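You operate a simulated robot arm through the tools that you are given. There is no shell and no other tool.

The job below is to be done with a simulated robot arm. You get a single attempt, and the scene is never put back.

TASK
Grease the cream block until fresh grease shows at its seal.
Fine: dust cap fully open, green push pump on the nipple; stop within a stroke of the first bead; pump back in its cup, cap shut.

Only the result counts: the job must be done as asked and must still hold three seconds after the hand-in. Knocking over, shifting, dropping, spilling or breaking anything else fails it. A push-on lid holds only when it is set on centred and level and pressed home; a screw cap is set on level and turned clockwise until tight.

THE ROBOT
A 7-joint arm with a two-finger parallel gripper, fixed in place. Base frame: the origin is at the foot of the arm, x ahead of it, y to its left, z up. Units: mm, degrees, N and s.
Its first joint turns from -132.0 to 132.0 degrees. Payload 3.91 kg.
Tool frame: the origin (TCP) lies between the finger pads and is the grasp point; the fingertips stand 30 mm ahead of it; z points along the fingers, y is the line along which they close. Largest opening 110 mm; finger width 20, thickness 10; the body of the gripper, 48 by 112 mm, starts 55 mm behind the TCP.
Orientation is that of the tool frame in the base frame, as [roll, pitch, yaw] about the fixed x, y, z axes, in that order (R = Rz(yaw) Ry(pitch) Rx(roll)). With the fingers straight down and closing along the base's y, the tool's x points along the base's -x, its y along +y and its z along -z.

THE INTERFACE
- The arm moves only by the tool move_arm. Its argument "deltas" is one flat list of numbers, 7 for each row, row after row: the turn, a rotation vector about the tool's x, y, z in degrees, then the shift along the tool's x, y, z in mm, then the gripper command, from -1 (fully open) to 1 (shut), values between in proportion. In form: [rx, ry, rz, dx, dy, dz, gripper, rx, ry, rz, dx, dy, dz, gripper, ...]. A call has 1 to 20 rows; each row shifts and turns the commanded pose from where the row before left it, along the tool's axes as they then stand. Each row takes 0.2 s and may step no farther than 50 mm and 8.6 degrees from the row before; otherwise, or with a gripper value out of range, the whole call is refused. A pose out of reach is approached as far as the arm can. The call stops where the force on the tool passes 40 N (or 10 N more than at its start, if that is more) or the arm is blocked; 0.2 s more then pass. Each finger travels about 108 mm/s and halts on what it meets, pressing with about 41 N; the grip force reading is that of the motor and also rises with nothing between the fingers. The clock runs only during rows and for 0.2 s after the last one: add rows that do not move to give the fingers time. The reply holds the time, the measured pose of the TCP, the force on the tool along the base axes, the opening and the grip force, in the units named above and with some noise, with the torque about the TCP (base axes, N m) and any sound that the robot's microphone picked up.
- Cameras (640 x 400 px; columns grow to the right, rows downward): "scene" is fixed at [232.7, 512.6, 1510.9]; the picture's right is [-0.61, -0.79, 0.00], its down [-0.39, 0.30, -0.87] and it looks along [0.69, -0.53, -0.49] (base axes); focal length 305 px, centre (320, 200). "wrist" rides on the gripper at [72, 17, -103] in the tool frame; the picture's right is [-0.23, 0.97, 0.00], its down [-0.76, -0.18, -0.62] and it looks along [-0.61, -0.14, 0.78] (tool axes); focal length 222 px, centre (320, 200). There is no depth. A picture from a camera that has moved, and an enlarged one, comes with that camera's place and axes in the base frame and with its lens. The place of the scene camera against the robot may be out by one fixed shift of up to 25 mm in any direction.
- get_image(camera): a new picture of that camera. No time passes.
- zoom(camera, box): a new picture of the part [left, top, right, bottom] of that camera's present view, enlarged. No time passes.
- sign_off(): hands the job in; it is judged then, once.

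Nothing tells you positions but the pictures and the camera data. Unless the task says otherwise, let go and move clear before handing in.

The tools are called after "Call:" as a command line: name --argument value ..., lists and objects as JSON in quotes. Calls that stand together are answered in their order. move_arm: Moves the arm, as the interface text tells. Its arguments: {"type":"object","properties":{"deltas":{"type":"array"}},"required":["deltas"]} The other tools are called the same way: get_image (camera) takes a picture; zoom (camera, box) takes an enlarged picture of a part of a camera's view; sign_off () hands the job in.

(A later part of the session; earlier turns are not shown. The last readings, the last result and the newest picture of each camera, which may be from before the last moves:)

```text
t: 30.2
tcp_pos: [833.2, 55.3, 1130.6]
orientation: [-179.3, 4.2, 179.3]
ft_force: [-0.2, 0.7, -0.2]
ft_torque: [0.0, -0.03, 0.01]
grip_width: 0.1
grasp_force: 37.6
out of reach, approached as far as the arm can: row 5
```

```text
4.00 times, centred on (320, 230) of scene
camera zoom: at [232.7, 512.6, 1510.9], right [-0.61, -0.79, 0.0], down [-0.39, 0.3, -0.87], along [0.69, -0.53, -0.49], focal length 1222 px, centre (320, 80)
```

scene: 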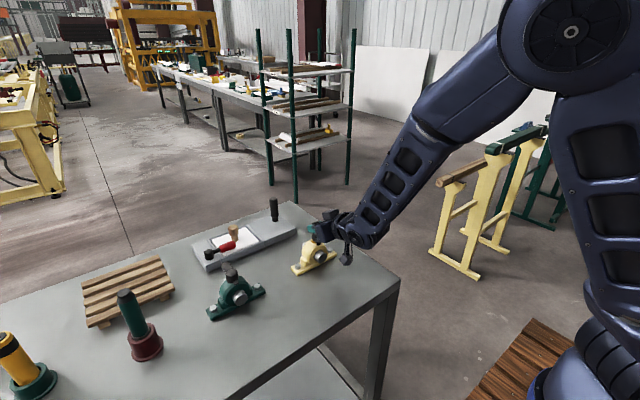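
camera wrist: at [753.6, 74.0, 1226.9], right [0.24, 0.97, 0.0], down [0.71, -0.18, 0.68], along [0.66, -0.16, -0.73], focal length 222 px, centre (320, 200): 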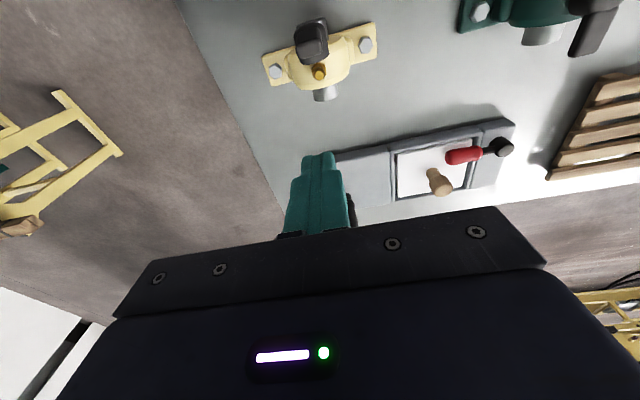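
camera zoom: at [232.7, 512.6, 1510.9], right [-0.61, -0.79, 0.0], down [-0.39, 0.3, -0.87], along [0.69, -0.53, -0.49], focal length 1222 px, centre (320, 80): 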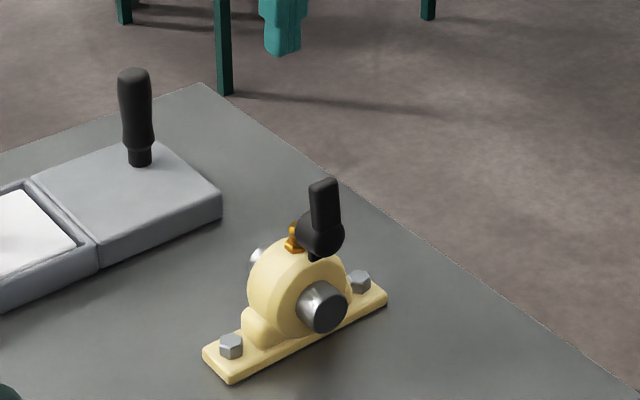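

Call:
move_arm --deltas '[-0.7, 4.2, -0.7, 0, 0, 0, 1, 0, 0, 0, 2.8, 0.9, 27.6, 1, 0, 0, 0, 2.8, 0.9, 27.6, 1, 0, 0, 0, 2.8, 0.9, 27.6, 1, 0, 0, 0, 0, 0, 0, 1]'

Call:
get_image --camera "wrist"

Call:
zoom --camera "scene" --box '[270, 180, 370, 280]'

```text
t: 31.4
tcp_pos: [823.7, 59.8, 1046.5]
orientation: [180.0, 0.0, 179.8]
ft_force: [0.0, -0.6, -0.5]
ft_torque: [0.0, 0.02, 0.02]
grip_width: 0.1
grasp_force: 37.5
```

```text
taken
camera wrist: at [750.8, 75.3, 1149.6], right [0.23, 0.97, 0.0], down [0.76, -0.18, 0.62], along [0.61, -0.14, -0.78], focal length 222 px, centre (320, 200)
```

wrist: 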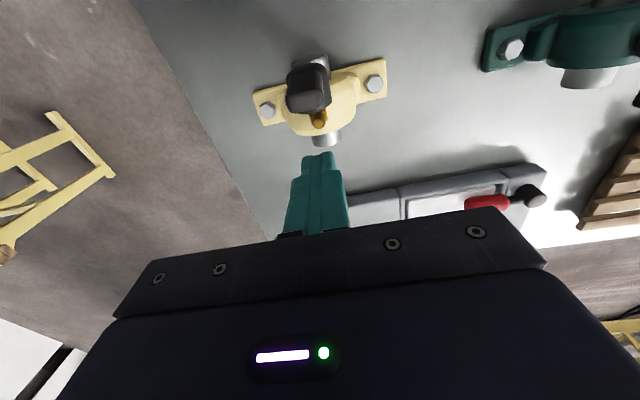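

```text
4.00 times, centred on (320, 230) of scene
camera zoom: at [232.7, 512.6, 1510.9], right [-0.61, -0.79, 0.0], down [-0.39, 0.3, -0.87], along [0.69, -0.53, -0.49], focal length 1222 px, centre (320, 80)
```

zoom: 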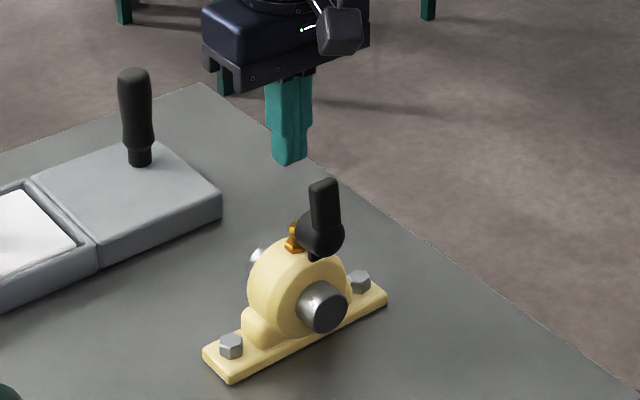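

Call:
move_arm --deltas '[0, 0, 0, 0, 0, 25, 1, 0, 0, 0, 8, 0, 0, 1, 0, 0, 0, 8, 0, 0, 1, 0, 0, 0, 8, 0, 0, 1, 0, 0, 0, 6, 0, 0, 1, 0, 0, 0, 6, 0, 0, 1]'

Call:
zoom --camera "scene" --box '[270, 180, 370, 280]'

```text
t: 32.8
tcp_pos: [787.6, 59.5, 1018.4]
orientation: [180.0, -0.2, 179.9]
ft_force: [-0.1, 0.4, -0.3]
ft_torque: [0.03, -0.01, -0.04]
grip_width: 0.0
grasp_force: 37.8
```

```text
4.00 times, centred on (320, 230) of scene
camera zoom: at [232.7, 512.6, 1510.9], right [-0.61, -0.79, 0.0], down [-0.39, 0.3, -0.87], along [0.69, -0.53, -0.49], focal length 1222 px, centre (320, 80)
```

zoom: 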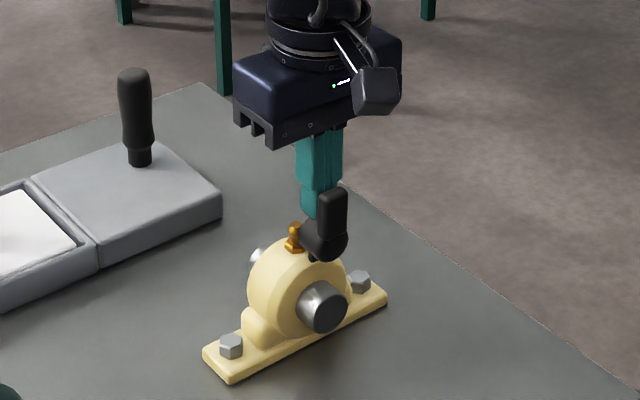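

Call:
move_arm --deltas '[0, 0, 0, 7, 0, 0, 1, 0, 0, 0, 7, 0, 0, 1, 0, 0, 0, 7, 0, 0, 1, 0, 0, 0, 0, 0, 0, 1]'

Call:
zoom --camera "scene" --box '[270, 180, 370, 280]'

```text
t: 33.8
tcp_pos: [767.6, 59.0, 1019.5]
orientation: [-180.0, 0.1, 179.9]
ft_force: [31.5, 8.5, 1.2]
ft_torque: [0.39, -0.96, 0.0]
grip_width: 0.1
grasp_force: 37.8
```

```text
4.00 times, centred on (320, 230) of scene
camera zoom: at [232.7, 512.6, 1510.9], right [-0.61, -0.79, 0.0], down [-0.39, 0.3, -0.87], along [0.69, -0.53, -0.49], focal length 1222 px, centre (320, 80)
```

zoom: 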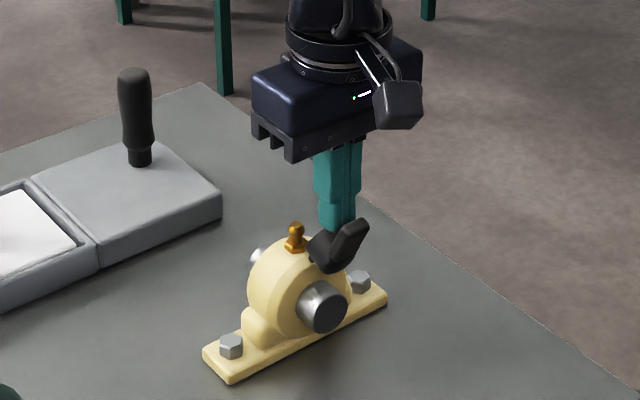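

Call:
get_image --camera "wrist"

Call:
zoom --camera "scene" --box '[295, 215, 345, 265]'

```text
taken
camera wrist: at [695.4, 74.8, 1122.6], right [0.23, 0.97, 0.0], down [0.76, -0.18, 0.62], along [0.61, -0.14, -0.78], focal length 222 px, centre (320, 200)
```

wrist: 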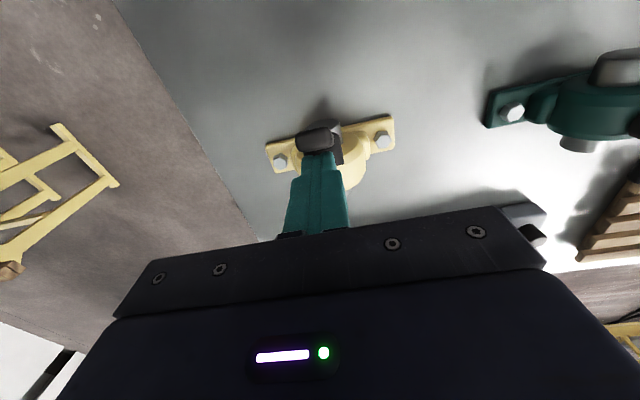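

```text
8.00 times, centred on (320, 240) of scene
camera zoom: at [232.7, 512.6, 1510.9], right [-0.61, -0.79, 0.0], down [-0.39, 0.3, -0.87], along [0.69, -0.53, -0.49], focal length 2443 px, centre (320, -120)
```

zoom: 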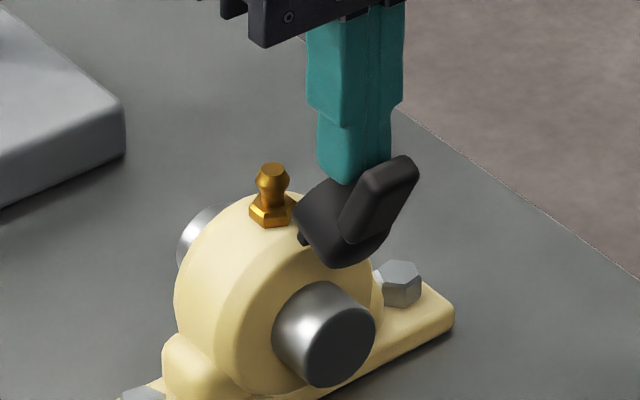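

The cap has hit a firm stop at about 110–115°, at 31 N, and the nipple is fully exposed. I'm backing off, raising and checking that it stays open.

Call:
move_arm --deltas '[0, 0, 0, -5, 0, 0, 1, 0, 0, 0, -5, 0, 0, 1, 0, 0, 0, 0, 0, -30, 1, 0, 0, 0, 0, 0, -40, 1, 0, 0, 0, 0, 0, -40, 1, 0, 0, 0, 0, 0, 0, 1]'

Call:
zoom --camera "scene" --box '[290, 210, 350, 270]'

Call:
get_image --camera "wrist"

Call:
zoom --camera "wrist" --box '[240, 50, 420, 210]'

```text
t: 35.2
tcp_pos: [775.5, 58.4, 1130.8]
orientation: [-180.0, -0.1, 179.9]
ft_force: [-0.3, 0.0, 0.2]
ft_torque: [0.02, -0.01, -0.01]
grip_width: 0.0
grasp_force: 37.5
```

```text
6.67 times, centred on (320, 240) of scene
camera zoom: at [232.7, 512.6, 1510.9], right [-0.61, -0.79, 0.0], down [-0.39, 0.3, -0.87], along [0.69, -0.53, -0.49], focal length 2036 px, centre (320, -67)
```

zoom: 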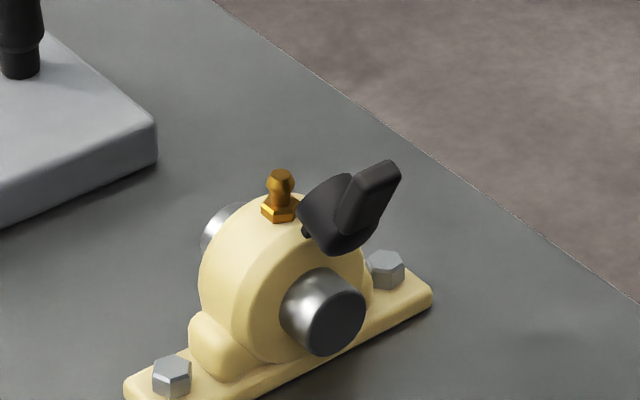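

```text
taken
camera wrist: at [703.0, 75.4, 1233.6], right [0.23, 0.97, 0.0], down [0.76, -0.18, 0.62], along [0.61, -0.14, -0.78], focal length 222 px, centre (320, 200)
```

wrist: 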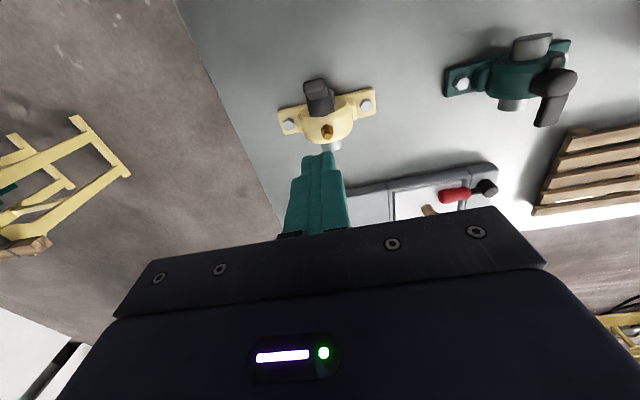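

```text
2.50 times, centred on (330, 130) of wrist
camera zoom: at [703.0, 75.4, 1233.6], right [0.23, 0.97, 0.0], down [0.76, -0.18, 0.62], along [0.61, -0.14, -0.78], focal length 555 px, centre (295, 375)
```

zoom: 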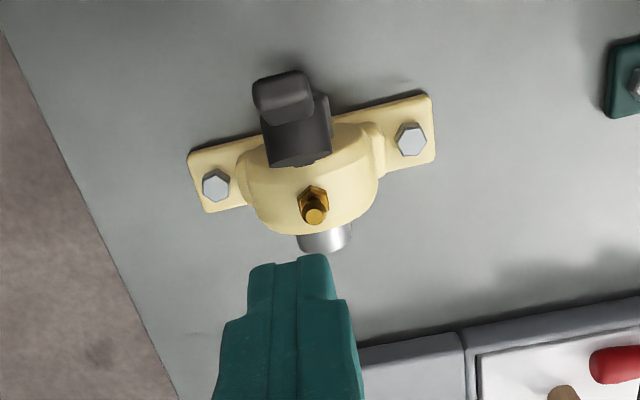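

The cap holds open, with the nipple at about (813.5, 60). Next I'll open the gripper and go above the green pump.

Call:
move_arm --deltas '[0, 0, 0, -4, 48, 0, -0.45, 0, 0, 0, -4, 48, 0, -0.45, 0, 0, 0, -4, 48, 0, -0.45, 0, 0, 0, -4, 48, 0, -0.45, 0, 0, 0, -4, 48, 0, -0.45, 0, 0, 0, -4, 48, 0, -0.45, 0, 0, 0, -4, 48, 0, -0.45, 0, 0, 0, -4, 48, 0, -0.45, 0, 0, 0, -4, 48, 0, -0.45, 0, 0, 0, -4, 48, 0, -0.45, 0, 0, 0, 0, 0, 0, -0.45]'

Call:
get_image --camera "wrist"

Call:
zoom --camera "wrist" --box '[240, 40, 400, 200]'

```text
t: 37.6
tcp_pos: [818.1, 540.9, 1127.8]
orientation: [-179.9, 0.0, 179.9]
ft_force: [0.6, 0.5, -0.1]
ft_torque: [-0.01, 0.01, -0.01]
grip_width: 79.8
grasp_force: 0.0
```

```text
taken
camera wrist: at [745.8, 556.4, 1231.7], right [0.23, 0.97, 0.0], down [0.76, -0.18, 0.62], along [0.61, -0.14, -0.78], focal length 222 px, centre (320, 200)
```

wrist: 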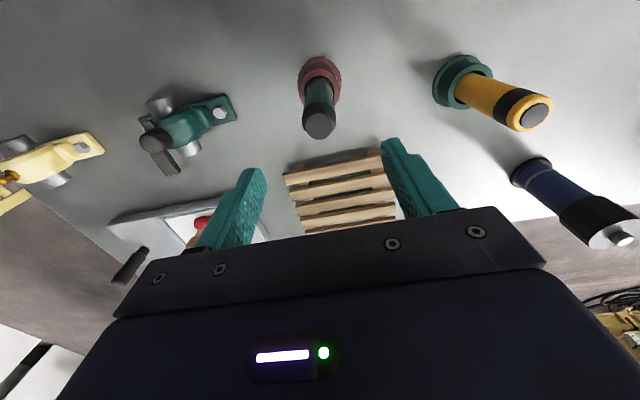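

```text
2.50 times, centred on (320, 120) of wrist
camera zoom: at [745.8, 556.4, 1231.7], right [0.23, 0.97, 0.0], down [0.76, -0.18, 0.62], along [0.61, -0.14, -0.78], focal length 555 px, centre (320, 400)
```

zoom: 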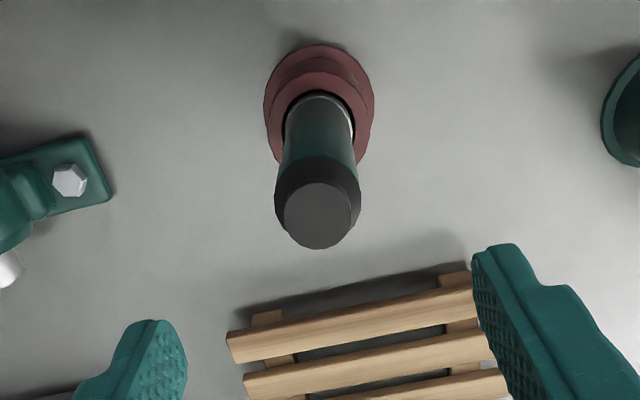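

The pump top confirms at (815.2, 539.2, 1037). I'll centre on it and lower so the pads take the green body at about z=995, then look before closing.

Call:
move_arm --deltas '[0, 0, 0, 2.7, -0.6, 0, -0.45, 0, 0, 0, 0, 0, 33.2, -0.45, 0, 0, 0, 0, 0, 33.2, -0.45, 0, 0, 0, 0, 0, 33.2, -0.45, 0, 0, 0, 0, 0, 33.2, -0.45, 0, 0, 0, 0, 0, 0, -0.1, 0, 0, 0, 0, 0, 0, -0.1]'

Call:
get_image --camera "wrist"

Call:
zoom --camera "scene" --box '[90, 250, 190, 370]'

```text
t: 39.2
tcp_pos: [815.7, 537.7, 994.3]
orientation: [-180.0, -0.1, 180.0]
ft_force: [-0.8, 0.2, -0.9]
ft_torque: [0.02, -0.01, -0.02]
grip_width: 60.6
grasp_force: 0.0
```

```text
taken
camera wrist: at [743.1, 554.5, 1097.1], right [0.23, 0.97, 0.0], down [0.76, -0.18, 0.62], along [0.61, -0.14, -0.78], focal length 222 px, centre (320, 200)
```

wrist: 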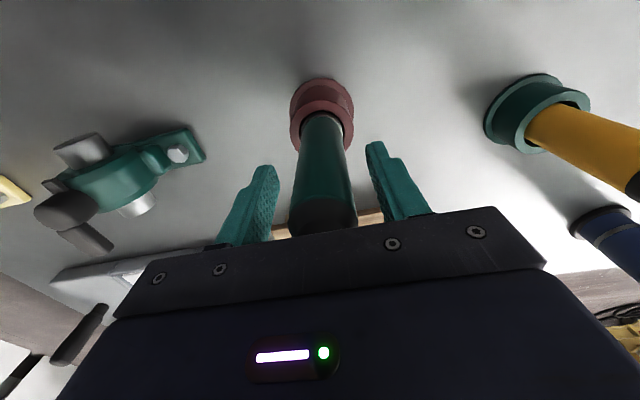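

```text
3.33 times, centred on (140, 310) of scene
camera zoom: at [232.7, 512.6, 1510.9], right [-0.61, -0.79, 0.0], down [-0.39, 0.3, -0.87], along [0.69, -0.53, -0.49], focal length 1018 px, centre (920, -167)
```

zoom: 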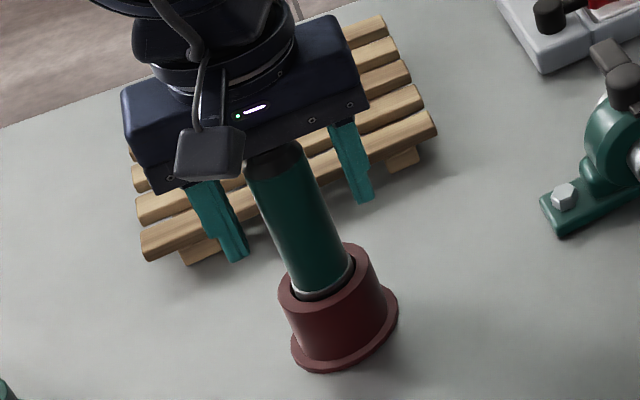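

Call:
move_arm --deltas '[0, 0, 0, 0, 1.6, 0, 0.1, 0, 0, 0, 0, 0, 0, 0.25, 0, 0, 0, 0, 0, 0, 0.25]'

Call:
zoom --camera "wrist" --box '[220, 60, 420, 240]'

```text
t: 40.0
tcp_pos: [814.7, 539.3, 994.6]
orientation: [179.9, -0.2, 179.8]
ft_force: [-0.5, -0.9, -0.1]
ft_torque: [0.02, -0.02, -0.02]
grip_width: 41.4
grasp_force: 0.0
```

```text
2.22 times, centred on (320, 150) of wrist
camera zoom: at [743.4, 556.2, 1098.6], right [0.23, 0.97, 0.0], down [0.76, -0.18, 0.62], along [0.61, -0.14, -0.78], focal length 494 px, centre (320, 311)
```

zoom: 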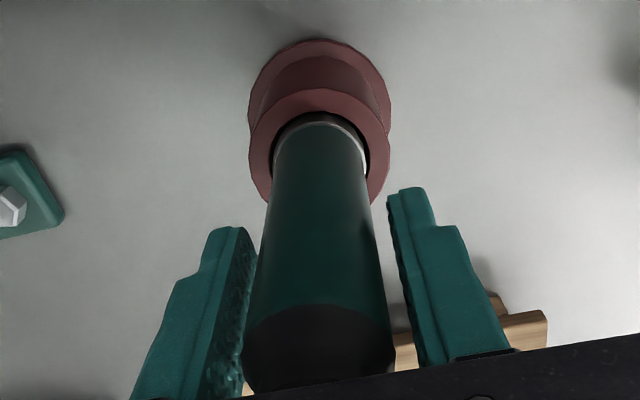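

Call:
move_arm --deltas '[0, 0, 0, 0, 0, 0, 0.35, 0, 0, 0, 0, 0, 0, 1, 0, 0, 0, 0, 0, 0, 1, 0, 0, 0, 0, 0, 0, 1]'

Call:
zoom --camera "wrist" --box '[220, 60, 420, 240]'

```text
t: 41.0
tcp_pos: [815.2, 539.3, 995.4]
orientation: [179.9, 0.0, 179.9]
ft_force: [-0.3, 0.2, -0.1]
ft_torque: [-0.12, -0.01, -0.02]
grip_width: 32.3
grasp_force: 41.2
```

```text
2.22 times, centred on (320, 150) of wrist
camera zoom: at [743.4, 556.2, 1098.5], right [0.23, 0.97, 0.0], down [0.76, -0.18, 0.62], along [0.61, -0.14, -0.78], focal length 494 px, centre (320, 311)
```

zoom: 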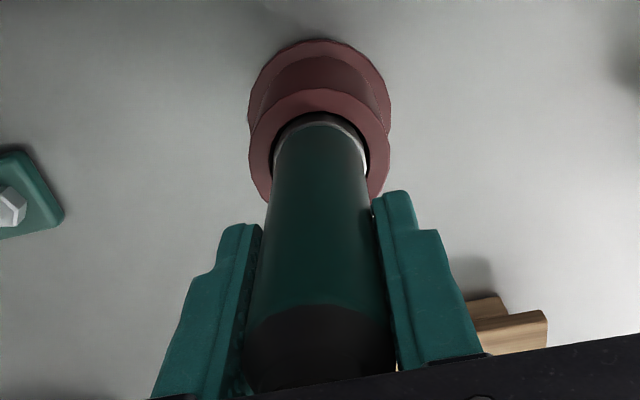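

The pump is gripped at 32.3 mm and centred, with the pick at TCP (815.2, 539.3, 995.4). I'm lifting it slowly straight out of the cup.

Call:
move_arm --deltas '[0, 0, 0, 0, 0, -8, 1, 0, 0, 0, 0, 0, -12, 1, 0, 0, 0, 0, 0, -15, 1, 0, 0, 0, 0, 0, -15, 1, 0, 0, 0, 0, 0, -20, 1, 0, 0, 0, 0, 0, 0, 1]'

Call:
zoom --camera "scene" --box '[80, 220, 200, 370]'

Call:
get_image --camera "wrist"

```text
t: 42.4
tcp_pos: [815.5, 538.5, 1066.1]
orientation: [-179.9, 0.0, 179.9]
ft_force: [0.0, 0.3, -2.1]
ft_torque: [0.01, 0.03, 0.0]
grip_width: 32.3
grasp_force: 40.8
```

```text
2.67 times, centred on (140, 295) of scene
camera zoom: at [232.7, 512.6, 1510.9], right [-0.61, -0.79, 0.0], down [-0.39, 0.3, -0.87], along [0.69, -0.53, -0.49], focal length 814 px, centre (800, -53)
```

zoom: 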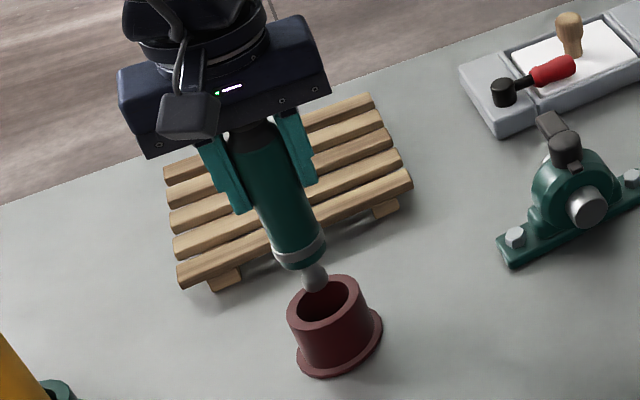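

```text
taken
camera wrist: at [743.2, 555.2, 1169.5], right [0.23, 0.97, 0.0], down [0.76, -0.18, 0.62], along [0.61, -0.14, -0.78], focal length 222 px, centre (320, 200)
```

wrist: 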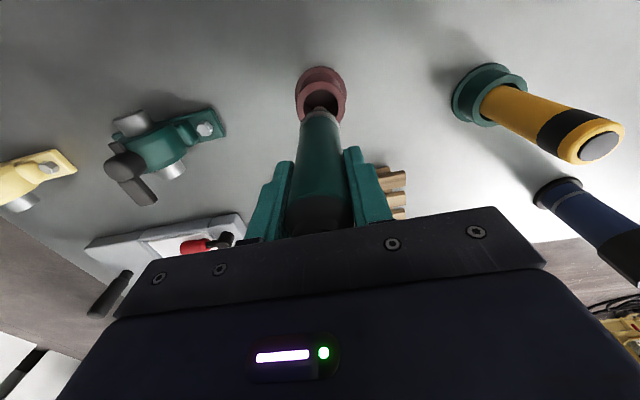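

Call:
move_arm --deltas '[0, 0, 0, 0, 0, -25, 1, 0, 0, 0, 0, 0, -30, 1, 0, 0, 0, 0, 0, -30, 1, 0, 0, 0, 0, 0, -25, 1, 0, 0, 0, 0, 0, 0, 1]'

Call:
zoom --camera "scene" --box '[60, 180, 200, 370]'

Call:
zoom --camera "wrist" --box '[240, 60, 400, 240]'

```text
t: 43.6
tcp_pos: [815.3, 538.6, 1176.8]
orientation: [180.0, -0.1, -180.0]
ft_force: [-0.3, -0.4, -2.2]
ft_torque: [-0.02, -0.03, 0.01]
grip_width: 32.3
grasp_force: 41.2
```

```text
2.11 times, centred on (130, 275) of scene
camera zoom: at [232.7, 512.6, 1510.9], right [-0.61, -0.79, 0.0], down [-0.39, 0.3, -0.87], along [0.69, -0.53, -0.49], focal length 643 px, centre (720, 42)
```

zoom: 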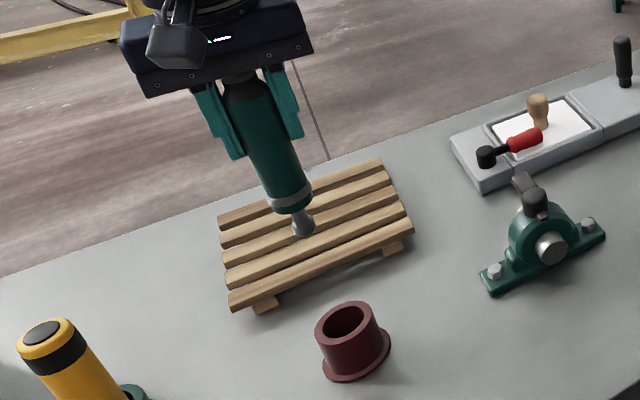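

```text
2.22 times, centred on (320, 150) of wrist
camera zoom: at [743.1, 554.4, 1280.9], right [0.23, 0.97, 0.0], down [0.76, -0.18, 0.62], along [0.61, -0.14, -0.78], focal length 494 px, centre (320, 311)
```

zoom: 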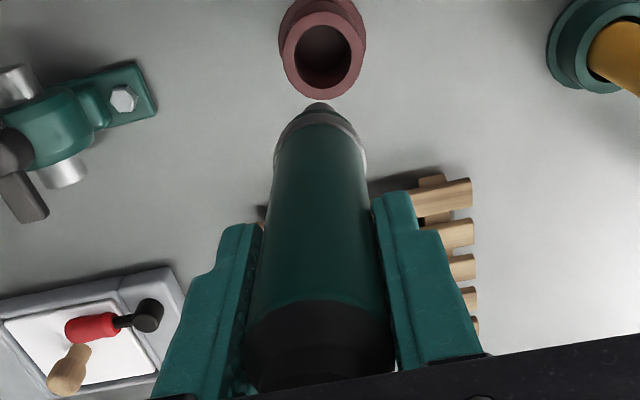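

The pump is out: it has a slim silver nose whose tip is roughly 136 mm below the TCP, and it weighs about 2 N. I'm carrying it over the green block to above the nipple.

Call:
move_arm --deltas '[0, 0, 0, 0.2, -47.8, 0, 1, 0, 0, 0, 0.2, -47.8, 0, 1, 0, 0, 0, 0.2, -47.8, 0, 1, 0, 0, 0, 0.2, -47.8, 0, 1, 0, 0, 0, 0.2, -47.8, 0, 1, 0, 0, 0, 0.2, -47.8, 0, 1, 0, 0, 0, 0.2, -47.8, 0, 1, 0, 0, 0, 0.2, -47.8, 0, 1, 0, 0, 0, 0.2, -47.8, 0, 1, 0, 0, 0, 0.2, -47.8, 0, 1, 0, 0, 0, 0, 0, 0, 1]'

Call:
get_image --camera "wrist"

Call:
zoom --camera "wrist" --box '[270, 50, 370, 150]'

Call:
zoom --camera "scene" --box '[260, 150, 380, 290]'

```text
t: 46.0
tcp_pos: [815.8, 62.1, 1176.1]
orientation: [-179.9, -0.1, 179.9]
ft_force: [0.7, -1.5, -1.8]
ft_torque: [-0.01, 0.0, -0.01]
grip_width: 32.4
grasp_force: 40.7
```

```text
taken
camera wrist: at [743.1, 78.3, 1279.4], right [0.23, 0.97, 0.0], down [0.76, -0.18, 0.62], along [0.61, -0.14, -0.78], focal length 222 px, centre (320, 200)
```

wrist: 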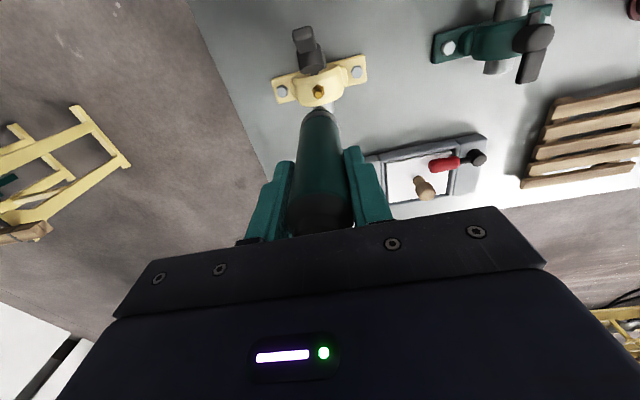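

```text
4.00 times, centred on (320, 100) of wrist
camera zoom: at [743.1, 78.3, 1279.4], right [0.23, 0.97, 0.0], down [0.76, -0.18, 0.62], along [0.61, -0.14, -0.78], focal length 888 px, centre (320, 600)
```

zoom: 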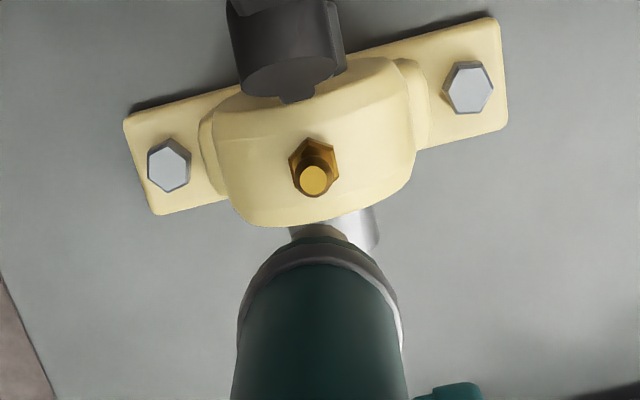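

```text
2.86 times, centred on (320, 220) of scene
camera zoom: at [232.7, 512.6, 1510.9], right [-0.61, -0.79, 0.0], down [-0.39, 0.3, -0.87], along [0.69, -0.53, -0.49], focal length 872 px, centre (320, 143)
```

zoom: 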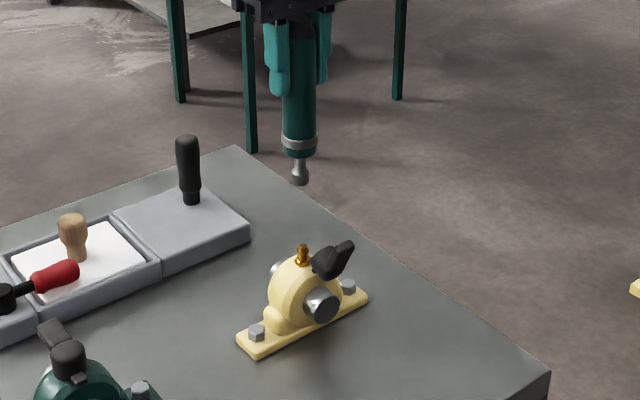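

Call:
move_arm --deltas '[0, 0, 0, 2.3, -2.0, 0, 1, 0, 0, 0, 0, 0, 25, 1, 0, 0, 0, 0, 0, 20, 1, 0, 0, 0, 0, 0, 10, 1, 0, 0, 0, 0, 0, 0, 1]'

Call:
zoom --camera "wrist" --box '[280, 60, 360, 140]'

Call:
zoom --camera "scene" --box '[285, 190, 355, 270]'

```text
t: 47.2
tcp_pos: [810.9, 58.8, 1120.6]
orientation: [-180.0, 0.0, 179.9]
ft_force: [0.1, 0.7, -2.2]
ft_torque: [0.03, 0.03, -0.03]
grip_width: 32.4
grasp_force: 41.0
```

```text
5.00 times, centred on (320, 100) of wrist
camera zoom: at [738.4, 75.4, 1224.8], right [0.23, 0.97, 0.0], down [0.76, -0.18, 0.62], along [0.61, -0.14, -0.78], focal length 1111 px, centre (320, 700)
```

zoom: 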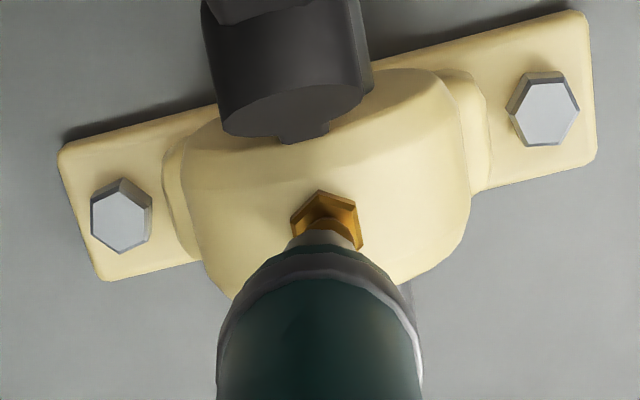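

```text
5.00 times, centred on (320, 230) of scene
camera zoom: at [232.7, 512.6, 1510.9], right [-0.61, -0.79, 0.0], down [-0.39, 0.3, -0.87], along [0.69, -0.53, -0.49], focal length 1527 px, centre (320, 50)
```

zoom: 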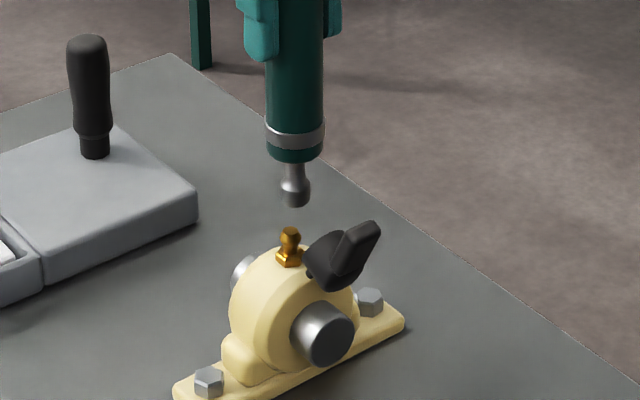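

Call:
zoom --camera "scene" --box '[300, 218, 330, 248]'

Call:
zoom --camera "wrist" --box '[300, 85, 340, 125]'

```text
13.33 times, centred on (315, 233) of scene
camera zoom: at [232.7, 512.6, 1510.9], right [-0.61, -0.79, 0.0], down [-0.39, 0.3, -0.87], along [0.69, -0.53, -0.49], focal length 4072 px, centre (387, -240)
```

zoom: 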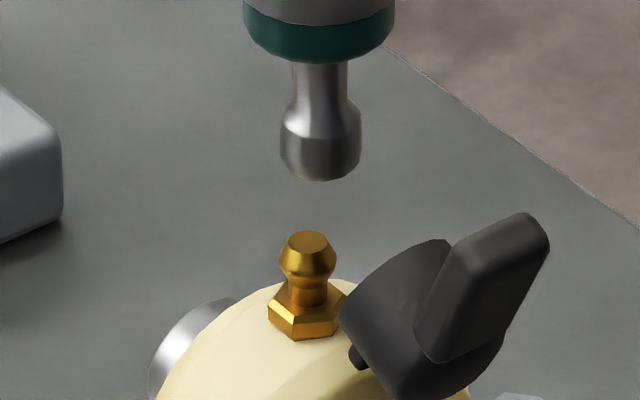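

```text
10.00 times, centred on (320, 105) of wrist
camera zoom: at [738.4, 75.4, 1224.8], right [0.23, 0.97, 0.0], down [0.76, -0.18, 0.62], along [0.61, -0.14, -0.78], focal length 2221 px, centre (320, 1150)
```

zoom: 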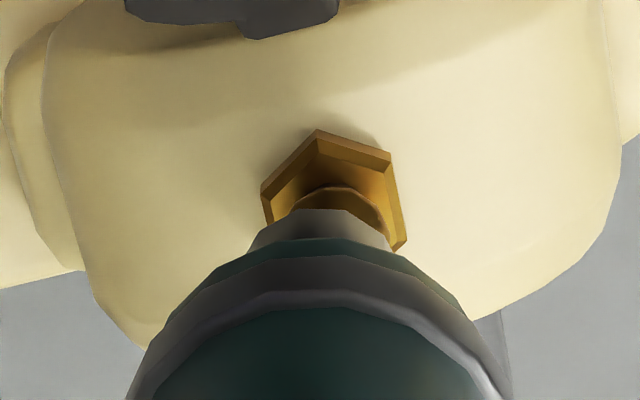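

The scene and wrist columns suggest the nose is about 4 mm short in x and 0.9 mm short in y. I'll correct that, then swing the wrist 90° about the pump axis so the wrist camera can measure the x alignment directly.

Call:
move_arm --deltas '[0, 0, 0, -3.5, 0.9, 0, 1, 0, 0, 8.2, 0, 0, 0, 1, 0, 0, 8.2, 0, 0, 0, 1, 0, 0, 8.2, 0, 0, 0, 1, 0, 0, 8.2, 0, 0, 0, 1, 0, 0, 8.2, 0, 0, 0, 1, 0, 0, 8.2, 0, 0, 0, 1, 0, 0, 8.2, 0, 0, 0, 1, 0, 0, 8.2, 0, 0, 0, 1, 0, 0, 8.2, 0, 0, 0, 1, 0, 0, 8.2, 0, 0, 0, 1, 0, 0, 8, 0, 0, 0, 1, 0, 0, 0, 0, 0, 0, 1, 0, 0, 0, 0, 0, 0, 1]'

Call:
get_image --camera "wrist"

Call:
zoom --camera "wrist" --box '[300, 85, 340, 125]'

Call:
zoom --camera "scene" --box '[300, 218, 330, 248]'

```text
t: 50.2
tcp_pos: [813.4, 60.1, 1121.9]
orientation: [-179.9, 0.0, 89.8]
ft_force: [0.1, -1.0, -2.2]
ft_torque: [-0.04, -0.04, -0.02]
grip_width: 32.3
grasp_force: 41.0
```

```text
taken
camera wrist: at [830.7, 132.1, 1224.9], right [0.97, -0.23, 0.0], down [-0.18, -0.76, 0.62], along [-0.14, -0.61, -0.78], focal length 222 px, centre (320, 200)
```

wrist: 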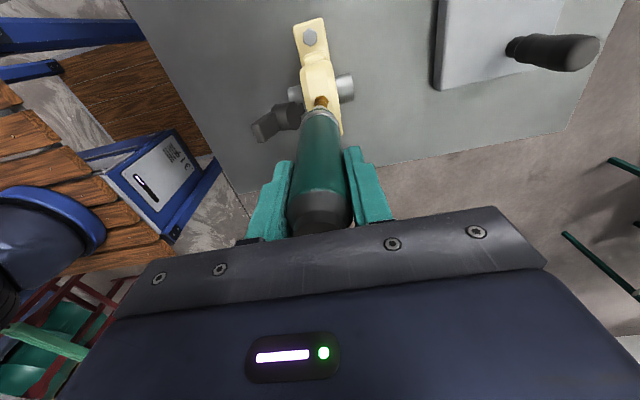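

```text
10.00 times, centred on (320, 105) of wrist
camera zoom: at [830.7, 132.1, 1224.9], right [0.97, -0.23, 0.0], down [-0.18, -0.76, 0.62], along [-0.14, -0.61, -0.78], focal length 2221 px, centre (320, 1150)
```

zoom: 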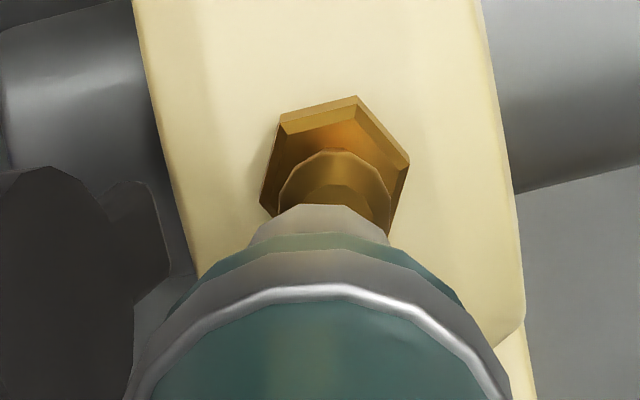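

```text
13.33 times, centred on (315, 233) of scene
camera zoom: at [232.7, 512.6, 1510.9], right [-0.61, -0.79, 0.0], down [-0.39, 0.3, -0.87], along [0.69, -0.53, -0.49], focal length 4072 px, centre (387, -240)
```

zoom: 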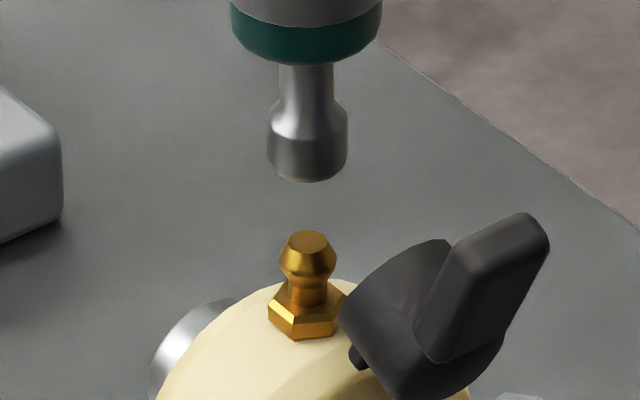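

Call:
move_arm --deltas '[0, 0, 0, -0.9, 1.6, 0, 1, 0, 0, 0, 0, 0, 8, 1, 0, 0, 0, 0, 0, 0, 1, 0, 0, 0, 0, 0, 0, 1]'

Call:
zoom --camera "wrist" --box '[300, 85, 340, 125]'

Call:
zoom --camera "scene" --box '[300, 218, 330, 248]'

```text
t: 51.2
tcp_pos: [815.3, 60.8, 1114.8]
orientation: [-179.9, 0.0, 90.0]
ft_force: [0.6, -0.8, -1.8]
ft_torque: [-0.02, 0.01, -0.03]
grip_width: 32.3
grasp_force: 41.1
```

```text
10.00 times, centred on (320, 105) of wrist
camera zoom: at [832.7, 131.4, 1217.1], right [0.97, -0.23, 0.0], down [-0.18, -0.76, 0.62], along [-0.14, -0.61, -0.78], focal length 2221 px, centre (320, 1150)
```

zoom: 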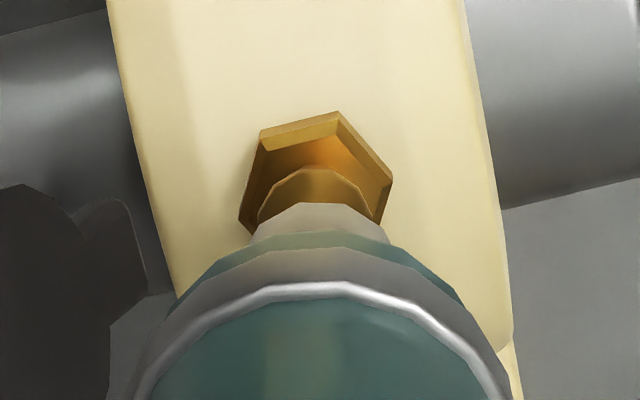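

```text
13.33 times, centred on (315, 233) of scene
camera zoom: at [232.7, 512.6, 1510.9], right [-0.61, -0.79, 0.0], down [-0.39, 0.3, -0.87], along [0.69, -0.53, -0.49], focal length 4072 px, centre (387, -240)
```

zoom: 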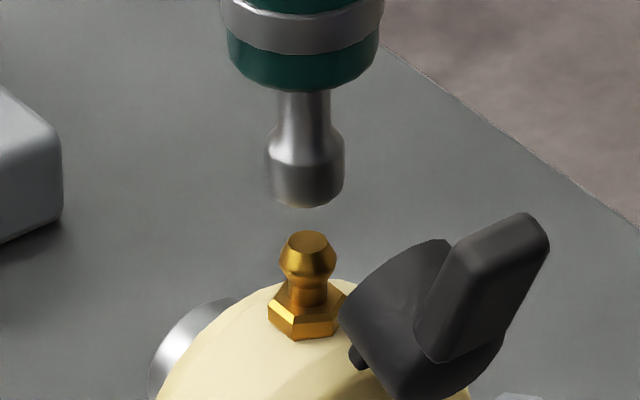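

Alignment is now within about 0.4 mm, with roughly 10 mm of vertical gap left. I'll make a final trim and lower in small steps, watching the force.

Call:
move_arm --deltas '[0, 0, 0, -0.3, -0.3, 3, 1, 0, 0, 0, 0, 0, 3, 1, 0, 0, 0, 0, 0, 2, 1, 0, 0, 0, 0, 0, 0, 1, 0, 0, 0, 0, 0, 0, 1]'

Call:
zoom --camera "scene" --box '[300, 218, 330, 248]'

Call:
zoom --camera "wrist" --box '[300, 85, 340, 125]'

```text
t: 52.4
tcp_pos: [814.5, 60.0, 1105.2]
orientation: [-179.9, 0.0, 89.9]
ft_force: [0.2, 0.4, -2.5]
ft_torque: [0.01, 0.04, -0.02]
grip_width: 32.2
grasp_force: 40.9
```

```text
13.33 times, centred on (315, 233) of scene
camera zoom: at [232.7, 512.6, 1510.9], right [-0.61, -0.79, 0.0], down [-0.39, 0.3, -0.87], along [0.69, -0.53, -0.49], focal length 4072 px, centre (387, -240)
```

zoom: 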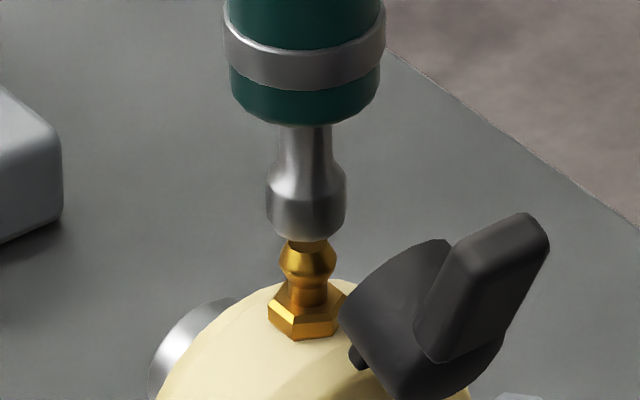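

```text
10.00 times, centred on (320, 105) of wrist
camera zoom: at [832.2, 131.4, 1208.8], right [0.97, -0.23, 0.0], down [-0.18, -0.76, 0.62], along [-0.14, -0.61, -0.78], focal length 2221 px, centre (320, 1150)
```

zoom: 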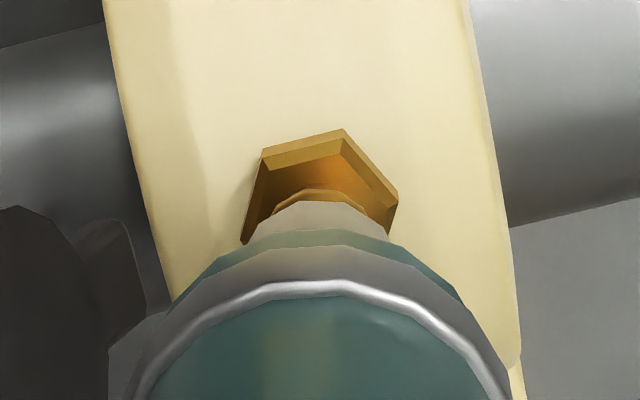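

Call:
move_arm --deltas '[0, 0, 0, 0, 0, 1.5, 1, 0, 0, 0, 0, 0, 1.5, 1, 0, 0, 0, 0, 0, 1.5, 1, 0, 0, 0, 0, 0, 0, 1]'

Call:
zoom --camera "scene" --box '[300, 218, 330, 248]'

```text
t: 53.4
tcp_pos: [815.1, 59.1, 1101.7]
orientation: [-179.9, 0.0, 89.9]
ft_force: [-0.4, 0.1, -2.4]
ft_torque: [-0.01, 0.06, 0.01]
grip_width: 32.2
grasp_force: 41.0
```

```text
13.33 times, centred on (315, 233) of scene
camera zoom: at [232.7, 512.6, 1510.9], right [-0.61, -0.79, 0.0], down [-0.39, 0.3, -0.87], along [0.69, -0.53, -0.49], focal length 4072 px, centre (387, -240)
```

zoom: 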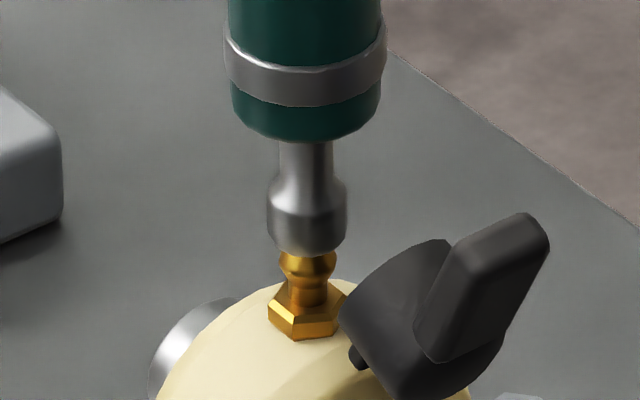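

Call:
move_arm --deltas '[0, 0, 0, 0, 0, 1.5, 1, 0, 0, 0, 0, 0, 1.5, 1, 0, 0, 0, 0, 0, 0, 1]'

Call:
zoom --camera "scene" --box '[300, 218, 330, 248]'

```text
t: 54.2
tcp_pos: [817.8, 60.9, 1098.4]
orientation: [-179.9, 0.0, 89.9]
ft_force: [0.6, -1.5, 0.1]
ft_torque: [-0.03, -0.18, -0.02]
grip_width: 32.4
grasp_force: 40.9
```

```text
13.33 times, centred on (315, 233) of scene
camera zoom: at [232.7, 512.6, 1510.9], right [-0.61, -0.79, 0.0], down [-0.39, 0.3, -0.87], along [0.69, -0.53, -0.49], focal length 4072 px, centre (387, -240)
```

zoom: 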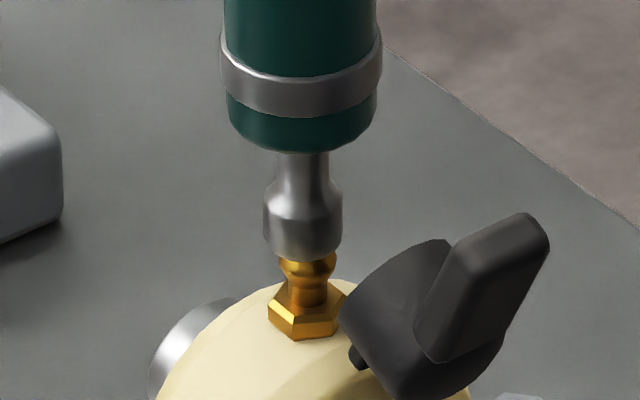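

Call:
zoom --camera "wrist" --box '[300, 85, 340, 125]'

Call:
zoom --camera "scene" --box '[306, 226, 324, 244]'

```text
10.00 times, centred on (320, 105) of wrist
camera zoom: at [832.9, 131.9, 1202.1], right [0.97, -0.23, 0.0], down [-0.18, -0.76, 0.62], along [-0.14, -0.61, -0.78], focal length 2221 px, centre (320, 1150)
```

zoom: 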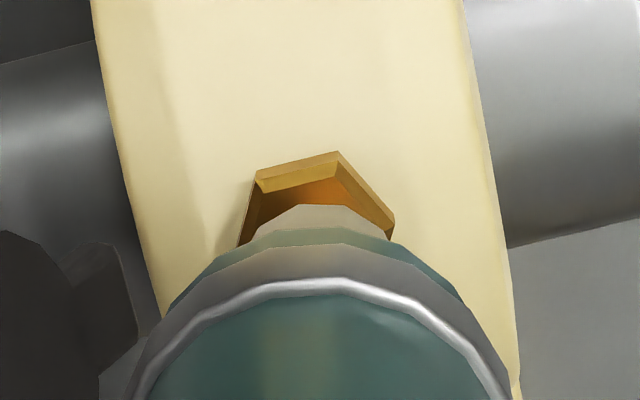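

```text
16.00 times, centred on (315, 235) of scene
camera zoom: at [232.7, 512.6, 1510.9], right [-0.61, -0.79, 0.0], down [-0.39, 0.3, -0.87], along [0.69, -0.53, -0.49], focal length 4886 px, centre (400, -360)
```

zoom: 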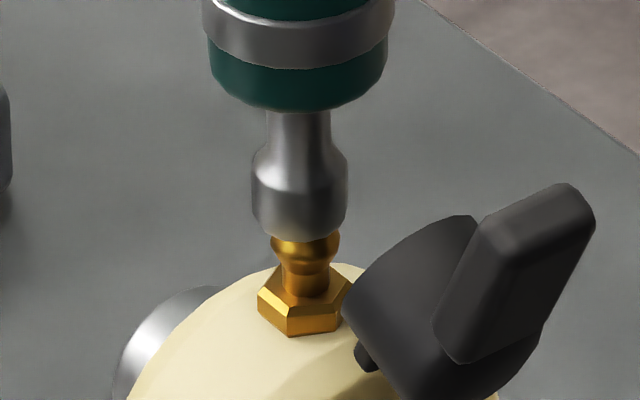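

Call:
move_arm --deltas '[0, 0, 0, -0.9, -0.5, 0, 1, 0, 0, 0, 0, 0, 1, 1, 0, 0, 0, 0, 0, 0, 1]'

Call:
zoom --camera "wrist" --box '[300, 85, 340, 125]'

Call:
zoom --camera "scene" --box '[306, 226, 324, 244]'

```text
t: 55.0
tcp_pos: [815.9, 59.1, 1098.3]
orientation: [-179.9, 0.0, 89.9]
ft_force: [0.9, 1.0, 1.6]
ft_torque: [0.09, -0.19, 0.01]
grip_width: 32.4
grasp_force: 40.9
```

```text
10.00 times, centred on (320, 105) of wrist
camera zoom: at [832.2, 130.7, 1201.4], right [0.97, -0.23, 0.0], down [-0.18, -0.76, 0.62], along [-0.14, -0.61, -0.78], focal length 2221 px, centre (320, 1150)
```

zoom: 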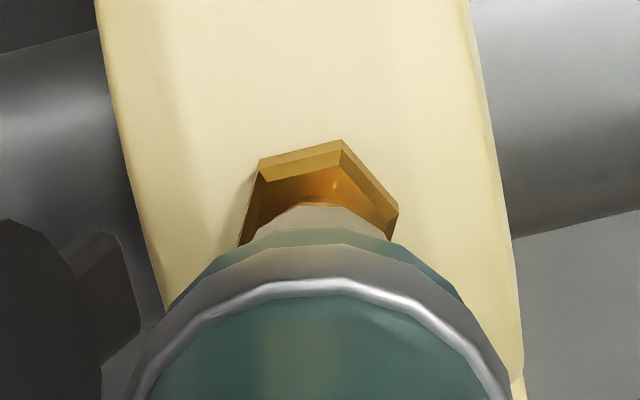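

```text
16.00 times, centred on (315, 235) of scene
camera zoom: at [232.7, 512.6, 1510.9], right [-0.61, -0.79, 0.0], down [-0.39, 0.3, -0.87], along [0.69, -0.53, -0.49], focal length 4886 px, centre (400, -360)
```

zoom: 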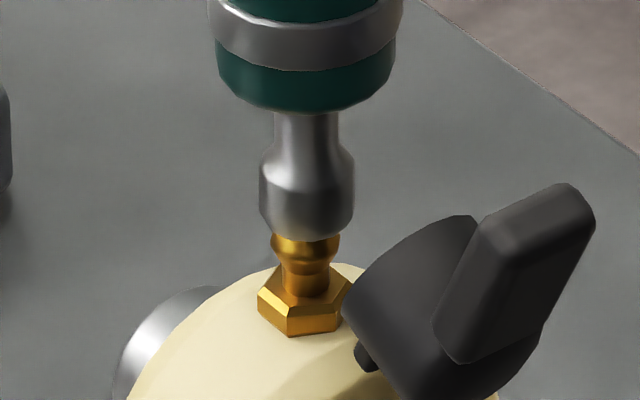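

The nose is centred on the nipple and just in contact, carrying about +4 N against free weight. Now I'll push down gradually to feel for the spring and the stroke.

Call:
move_arm --deltas '[0, 0, 0, 0, 0, 1, 1, 0, 0, 0, 0, 0, 1, 1, 0, 0, 0, 0, 0, 0, 1]'

Call:
zoom --camera "scene" --box '[300, 218, 330, 248]'

```text
t: 55.8
tcp_pos: [814.1, 58.4, 1096.4]
orientation: [-179.9, 0.0, 89.9]
ft_force: [0.8, 0.7, 1.1]
ft_torque: [0.01, -0.2, -0.01]
grip_width: 32.3
grasp_force: 40.4
```

```text
13.33 times, centred on (315, 233) of scene
camera zoom: at [232.7, 512.6, 1510.9], right [-0.61, -0.79, 0.0], down [-0.39, 0.3, -0.87], along [0.69, -0.53, -0.49], focal length 4072 px, centre (387, -240)
```

zoom: 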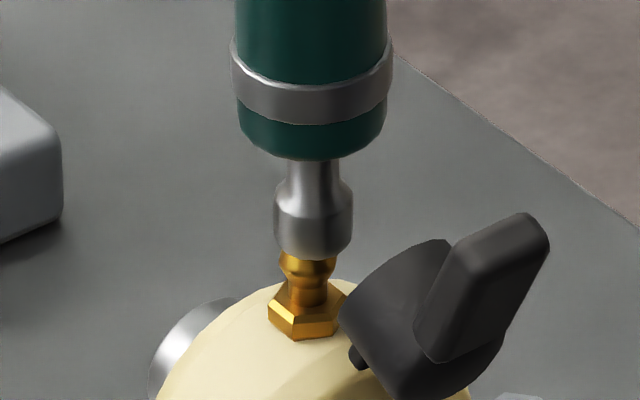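

Call:
zoom --camera "wrist" --box '[300, 85, 340, 125]'

Call:
zoom --camera "scene" --box '[306, 226, 324, 244]'

```text
10.00 times, centred on (320, 105) of wrist
camera zoom: at [832.0, 129.7, 1199.4], right [0.97, -0.23, 0.0], down [-0.18, -0.76, 0.62], along [-0.14, -0.61, -0.78], focal length 2221 px, centre (320, 1150)
```

zoom: 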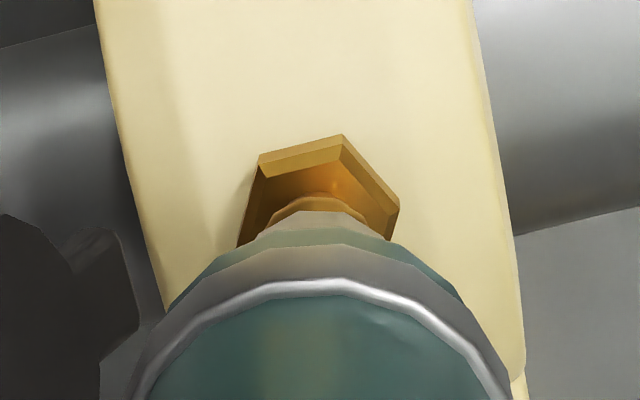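

```text
16.00 times, centred on (315, 235) of scene
camera zoom: at [232.7, 512.6, 1510.9], right [-0.61, -0.79, 0.0], down [-0.39, 0.3, -0.87], along [0.69, -0.53, -0.49], focal length 4886 px, centre (400, -360)
```

zoom: 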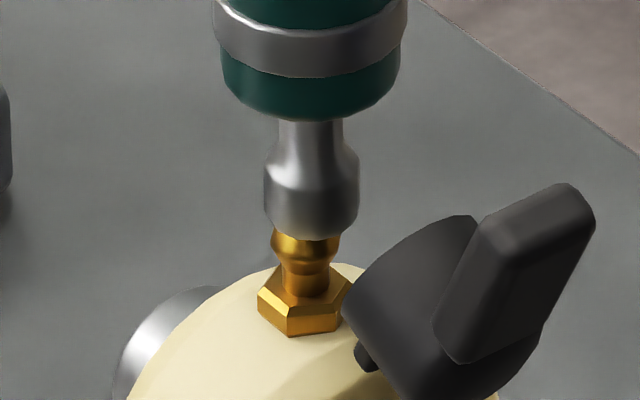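

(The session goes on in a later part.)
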